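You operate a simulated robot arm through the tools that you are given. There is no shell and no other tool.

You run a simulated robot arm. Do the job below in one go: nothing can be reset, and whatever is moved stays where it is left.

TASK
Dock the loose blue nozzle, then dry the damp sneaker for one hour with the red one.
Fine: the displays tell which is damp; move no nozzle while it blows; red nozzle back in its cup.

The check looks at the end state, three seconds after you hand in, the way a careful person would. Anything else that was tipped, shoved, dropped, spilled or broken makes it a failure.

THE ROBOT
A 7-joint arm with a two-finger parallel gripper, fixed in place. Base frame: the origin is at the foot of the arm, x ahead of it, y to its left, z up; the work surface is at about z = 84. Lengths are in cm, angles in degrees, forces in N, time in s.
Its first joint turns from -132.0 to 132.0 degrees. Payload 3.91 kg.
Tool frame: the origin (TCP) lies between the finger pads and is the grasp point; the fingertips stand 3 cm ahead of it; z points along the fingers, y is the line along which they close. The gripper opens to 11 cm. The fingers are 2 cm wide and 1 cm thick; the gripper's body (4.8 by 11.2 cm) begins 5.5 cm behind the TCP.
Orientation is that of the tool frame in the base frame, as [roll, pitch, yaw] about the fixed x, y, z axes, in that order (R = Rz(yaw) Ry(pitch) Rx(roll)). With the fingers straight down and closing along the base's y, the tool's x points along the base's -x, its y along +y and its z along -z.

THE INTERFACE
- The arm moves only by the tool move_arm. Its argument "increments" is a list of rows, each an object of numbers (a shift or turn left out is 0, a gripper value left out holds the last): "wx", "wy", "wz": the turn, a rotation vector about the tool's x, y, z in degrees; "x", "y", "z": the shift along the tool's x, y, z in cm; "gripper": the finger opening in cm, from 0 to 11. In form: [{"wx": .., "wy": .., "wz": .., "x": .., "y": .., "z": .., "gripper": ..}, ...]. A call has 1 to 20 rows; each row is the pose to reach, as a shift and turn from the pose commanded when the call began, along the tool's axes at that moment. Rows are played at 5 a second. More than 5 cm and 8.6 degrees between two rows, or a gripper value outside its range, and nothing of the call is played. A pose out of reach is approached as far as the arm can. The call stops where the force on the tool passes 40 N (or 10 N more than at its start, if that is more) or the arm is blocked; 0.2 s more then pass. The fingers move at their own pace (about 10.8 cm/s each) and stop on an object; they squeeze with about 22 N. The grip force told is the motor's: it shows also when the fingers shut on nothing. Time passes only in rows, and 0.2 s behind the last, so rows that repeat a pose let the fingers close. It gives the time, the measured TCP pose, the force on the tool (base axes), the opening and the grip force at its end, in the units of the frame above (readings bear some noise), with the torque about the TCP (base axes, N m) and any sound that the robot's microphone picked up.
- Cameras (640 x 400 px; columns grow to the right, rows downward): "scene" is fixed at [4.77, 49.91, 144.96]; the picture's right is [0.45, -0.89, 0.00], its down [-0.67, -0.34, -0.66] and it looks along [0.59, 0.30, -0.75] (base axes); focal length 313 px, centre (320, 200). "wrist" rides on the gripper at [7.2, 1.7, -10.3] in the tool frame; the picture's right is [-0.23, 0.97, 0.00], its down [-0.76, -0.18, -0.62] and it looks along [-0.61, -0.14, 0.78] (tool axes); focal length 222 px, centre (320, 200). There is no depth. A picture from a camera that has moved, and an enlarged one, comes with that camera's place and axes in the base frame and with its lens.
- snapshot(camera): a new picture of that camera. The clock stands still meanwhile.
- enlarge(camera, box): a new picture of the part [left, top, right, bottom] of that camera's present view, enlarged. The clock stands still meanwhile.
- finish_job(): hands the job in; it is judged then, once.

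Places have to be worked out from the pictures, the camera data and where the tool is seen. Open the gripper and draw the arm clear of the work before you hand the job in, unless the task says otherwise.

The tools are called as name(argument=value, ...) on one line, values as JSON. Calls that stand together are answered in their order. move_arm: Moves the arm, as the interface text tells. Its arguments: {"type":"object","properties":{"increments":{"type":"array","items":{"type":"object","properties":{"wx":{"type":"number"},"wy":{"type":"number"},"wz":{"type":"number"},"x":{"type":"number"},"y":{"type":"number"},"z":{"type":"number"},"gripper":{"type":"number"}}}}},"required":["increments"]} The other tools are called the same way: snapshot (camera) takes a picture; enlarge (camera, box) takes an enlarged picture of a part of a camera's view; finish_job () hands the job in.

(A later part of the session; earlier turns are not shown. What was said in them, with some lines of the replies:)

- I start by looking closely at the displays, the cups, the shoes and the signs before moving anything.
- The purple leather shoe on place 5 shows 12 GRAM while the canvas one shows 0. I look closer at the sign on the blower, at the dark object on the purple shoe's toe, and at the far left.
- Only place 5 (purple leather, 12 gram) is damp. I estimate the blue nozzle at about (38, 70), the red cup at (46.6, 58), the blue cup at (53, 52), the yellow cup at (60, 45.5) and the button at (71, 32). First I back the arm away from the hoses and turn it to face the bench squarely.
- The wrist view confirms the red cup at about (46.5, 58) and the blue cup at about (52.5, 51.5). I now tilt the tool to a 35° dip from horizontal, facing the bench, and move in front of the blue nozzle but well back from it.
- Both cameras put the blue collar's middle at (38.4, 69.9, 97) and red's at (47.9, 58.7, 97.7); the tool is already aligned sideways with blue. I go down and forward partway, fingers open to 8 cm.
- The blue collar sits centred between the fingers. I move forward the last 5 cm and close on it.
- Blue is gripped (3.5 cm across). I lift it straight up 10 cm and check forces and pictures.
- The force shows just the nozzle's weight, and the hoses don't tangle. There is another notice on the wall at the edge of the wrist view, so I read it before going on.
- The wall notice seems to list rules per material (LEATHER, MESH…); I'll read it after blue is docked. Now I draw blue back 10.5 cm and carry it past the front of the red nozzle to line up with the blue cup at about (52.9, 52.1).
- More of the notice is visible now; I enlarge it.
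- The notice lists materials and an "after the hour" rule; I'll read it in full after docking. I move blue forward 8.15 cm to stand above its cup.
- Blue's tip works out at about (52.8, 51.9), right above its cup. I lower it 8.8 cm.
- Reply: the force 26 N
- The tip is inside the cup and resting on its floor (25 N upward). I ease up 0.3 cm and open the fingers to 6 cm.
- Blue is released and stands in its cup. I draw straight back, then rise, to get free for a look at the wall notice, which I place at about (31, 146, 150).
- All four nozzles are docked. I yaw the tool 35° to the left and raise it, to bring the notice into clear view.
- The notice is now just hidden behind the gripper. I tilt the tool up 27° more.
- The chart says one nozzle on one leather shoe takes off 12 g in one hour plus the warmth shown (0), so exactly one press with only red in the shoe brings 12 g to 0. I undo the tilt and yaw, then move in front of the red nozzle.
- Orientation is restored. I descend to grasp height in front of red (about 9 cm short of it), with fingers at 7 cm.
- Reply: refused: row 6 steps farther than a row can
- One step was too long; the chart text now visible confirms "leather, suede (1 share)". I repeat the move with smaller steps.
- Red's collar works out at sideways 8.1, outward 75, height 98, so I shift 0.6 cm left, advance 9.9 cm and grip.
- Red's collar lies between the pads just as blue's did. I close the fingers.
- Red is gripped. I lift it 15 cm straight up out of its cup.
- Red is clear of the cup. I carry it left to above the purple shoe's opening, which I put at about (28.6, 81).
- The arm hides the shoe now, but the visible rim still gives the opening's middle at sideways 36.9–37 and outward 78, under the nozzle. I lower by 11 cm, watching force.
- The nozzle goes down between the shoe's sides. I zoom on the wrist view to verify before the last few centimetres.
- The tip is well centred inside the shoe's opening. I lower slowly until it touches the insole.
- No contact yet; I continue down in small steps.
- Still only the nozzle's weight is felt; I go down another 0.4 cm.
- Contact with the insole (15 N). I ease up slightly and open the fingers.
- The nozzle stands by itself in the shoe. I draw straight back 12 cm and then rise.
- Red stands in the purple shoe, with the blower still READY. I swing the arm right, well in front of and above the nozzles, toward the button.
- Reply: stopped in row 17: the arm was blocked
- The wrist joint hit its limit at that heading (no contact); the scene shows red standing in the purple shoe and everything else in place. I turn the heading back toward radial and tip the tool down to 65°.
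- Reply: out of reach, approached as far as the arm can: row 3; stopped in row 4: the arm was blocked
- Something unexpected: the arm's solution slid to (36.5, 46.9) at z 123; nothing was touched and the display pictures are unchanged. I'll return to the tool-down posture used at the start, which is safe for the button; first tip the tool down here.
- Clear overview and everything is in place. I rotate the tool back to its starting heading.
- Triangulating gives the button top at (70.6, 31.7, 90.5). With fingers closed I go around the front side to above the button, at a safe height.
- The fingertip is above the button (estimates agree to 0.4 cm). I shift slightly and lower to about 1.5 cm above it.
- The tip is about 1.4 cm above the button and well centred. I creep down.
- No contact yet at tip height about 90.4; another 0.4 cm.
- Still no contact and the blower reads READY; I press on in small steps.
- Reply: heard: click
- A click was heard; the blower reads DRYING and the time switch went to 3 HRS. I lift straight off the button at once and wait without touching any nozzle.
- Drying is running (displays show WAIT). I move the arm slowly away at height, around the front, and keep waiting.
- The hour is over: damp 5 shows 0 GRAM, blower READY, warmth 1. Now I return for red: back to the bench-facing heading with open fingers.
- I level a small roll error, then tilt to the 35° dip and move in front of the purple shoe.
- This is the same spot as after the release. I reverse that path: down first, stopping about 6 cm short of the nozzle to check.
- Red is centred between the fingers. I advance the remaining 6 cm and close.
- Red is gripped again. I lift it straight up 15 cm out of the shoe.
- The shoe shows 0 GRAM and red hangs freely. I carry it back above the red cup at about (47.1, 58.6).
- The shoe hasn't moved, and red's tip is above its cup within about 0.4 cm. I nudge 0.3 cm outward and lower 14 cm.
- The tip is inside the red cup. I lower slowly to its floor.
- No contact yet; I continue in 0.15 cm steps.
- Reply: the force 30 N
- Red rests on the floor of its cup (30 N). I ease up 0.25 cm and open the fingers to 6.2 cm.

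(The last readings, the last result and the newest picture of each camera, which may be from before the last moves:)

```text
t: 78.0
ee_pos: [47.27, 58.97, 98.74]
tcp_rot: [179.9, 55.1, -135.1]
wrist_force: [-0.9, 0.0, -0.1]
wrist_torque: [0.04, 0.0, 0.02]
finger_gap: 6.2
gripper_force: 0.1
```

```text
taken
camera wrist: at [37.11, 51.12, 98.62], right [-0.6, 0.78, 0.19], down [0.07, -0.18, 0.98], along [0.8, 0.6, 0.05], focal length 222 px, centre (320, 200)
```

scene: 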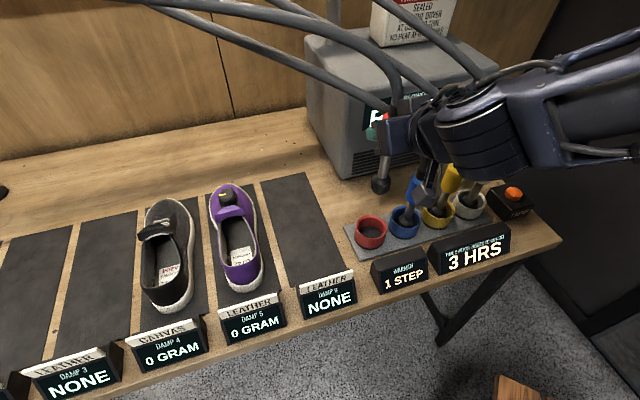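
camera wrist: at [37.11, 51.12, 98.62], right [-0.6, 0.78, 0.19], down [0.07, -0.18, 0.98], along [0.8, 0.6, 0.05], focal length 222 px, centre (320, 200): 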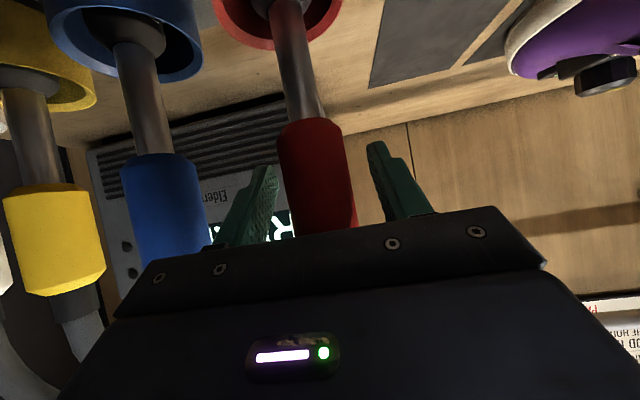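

Red stands free in its cup. I back straight out 12 cm, then rise clear.

move_arm(increments=[{"x": 1.15, "z": -1.64}, {"x": 2.3, "z": -3.28}, {"x": 3.44, "z": -4.9}, {"x": 4.6, "z": -6.55}, {"x": 5.74, "z": -8.19}, {"x": 6.9, "z": -9.83}, {"x": 4, "z": -12.2}, {"x": 0.5, "z": -14.8}, {"x": -2.9, "z": -17.2}, {"x": -6, "z": -19}, {"x": -6, "z": -19}])

snapshot(camera="scene")

```text
t: 80.4
ee_pos: [38.8, 50.27, 114.46]
tcp_rot: [179.8, 55.1, -135.1]
wrist_force: [1.2, 0.3, 0.2]
wrist_torque: [0.03, 0.05, 0.0]
finger_gap: 6.21
gripper_force: 0.1
```

```text
taken
```

scene: 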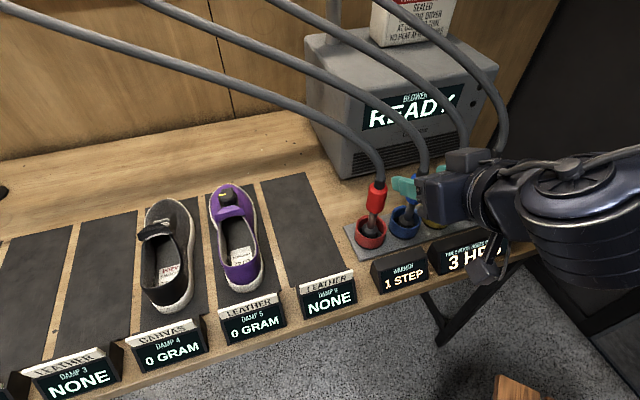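

Red is back in its cup. I draw the arm further up and back, open the gripper fully, and take a last look.

move_arm(increments=[{"x": -2.5, "z": -3.5}, {"x": -4.5, "z": -7}, {"x": -6, "z": -10, "y": -3}, {"x": -6, "z": -10, "y": -6, "gripper": 11}, {"x": -6, "z": -10, "y": -9, "gripper": 11}, {"x": -6, "z": -10, "y": -9, "gripper": 11}, {"x": -6, "z": -10, "y": -9, "gripper": 11}])

snapshot(camera="scene")

enlarge(camera="scene", box=[340, 140, 560, 290])

enlarge(camera="scene", box=[120, 170, 360, 340])

```text
t: 82.0
ee_pos: [41.8, 40.51, 125.1]
tcp_rot: [179.8, 55.1, -135.0]
wrist_force: [0.2, -0.1, 0.3]
wrist_torque: [-0.01, 0.0, 0.02]
finger_gap: 11.0
gripper_force: 0.3
```

```text
taken
```

scene: 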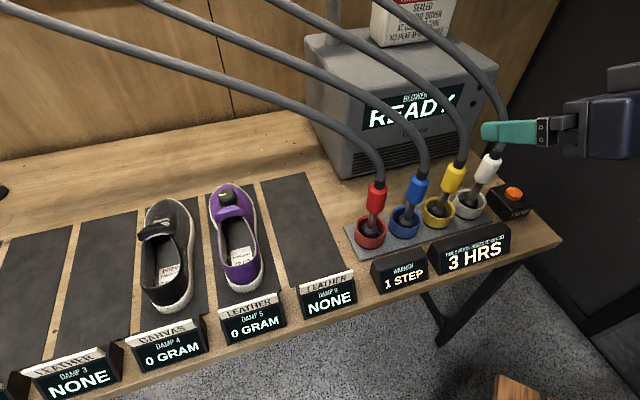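

```text
2.67 times, centred on (450, 215) of scene
camera zoom: at [4.77, 49.91, 144.96], right [0.45, -0.89, 0.0], down [-0.67, -0.34, -0.66], along [0.59, 0.3, -0.75], focal length 836 px, centre (-27, 160)
```

zoom: 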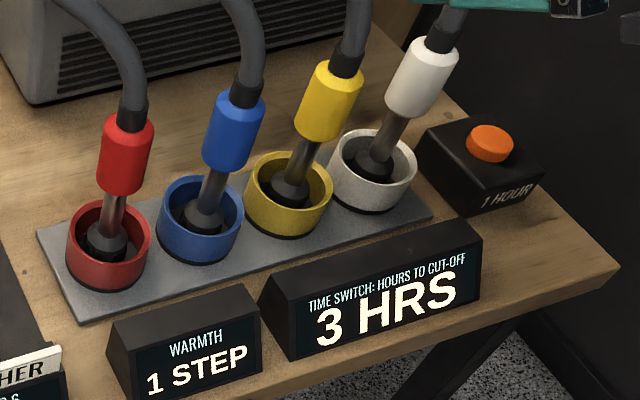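

```text
2.35 times, centred on (240, 255) of scene
camera zoom: at [4.77, 49.91, 144.96], right [0.45, -0.89, 0.0], down [-0.67, -0.34, -0.66], along [0.59, 0.3, -0.75], focal length 737 px, centre (508, 71)
```

zoom: 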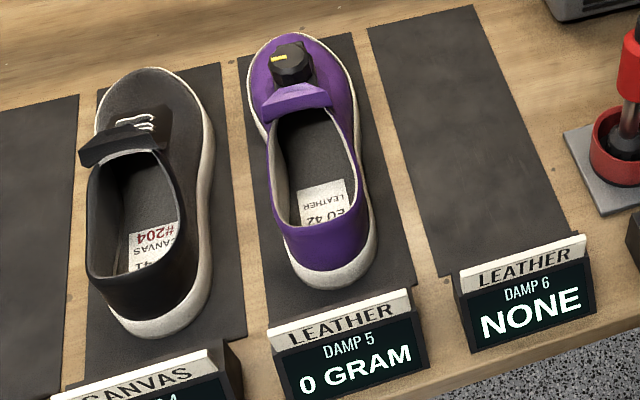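

All four nozzles stand in their own cups and the purple shoe sits where it was and reads 0 GRAM. The blower is READY, one hour was used, and the gripper is open and clear. I hand the job in.

finish_job()

```text
The job is handed in.
```

The blue nozzle is docked, and the purple leather sneaker on place 5, the damp one, was dried for one hour with the red nozzle. It went from 12 g to 0 g.

- **Drying:** I pressed the 1 HOUR button once. The time switch went from 4 to 3 hours and the warmth from 0 to 1 step. No nozzle was moved while the blower ran.
- **End state:** The blower reads READY and all four nozzles stand in their own cups, red included. Both shoes are where they were. The gripper is open and clear of the bench.
- **Arm slip:** While I was heading for the button, the arm reached a joint limit. It then slid about 40 cm off its path, high above the bench. The force readings and pictures showed nothing was touched, so I approached the button another way.
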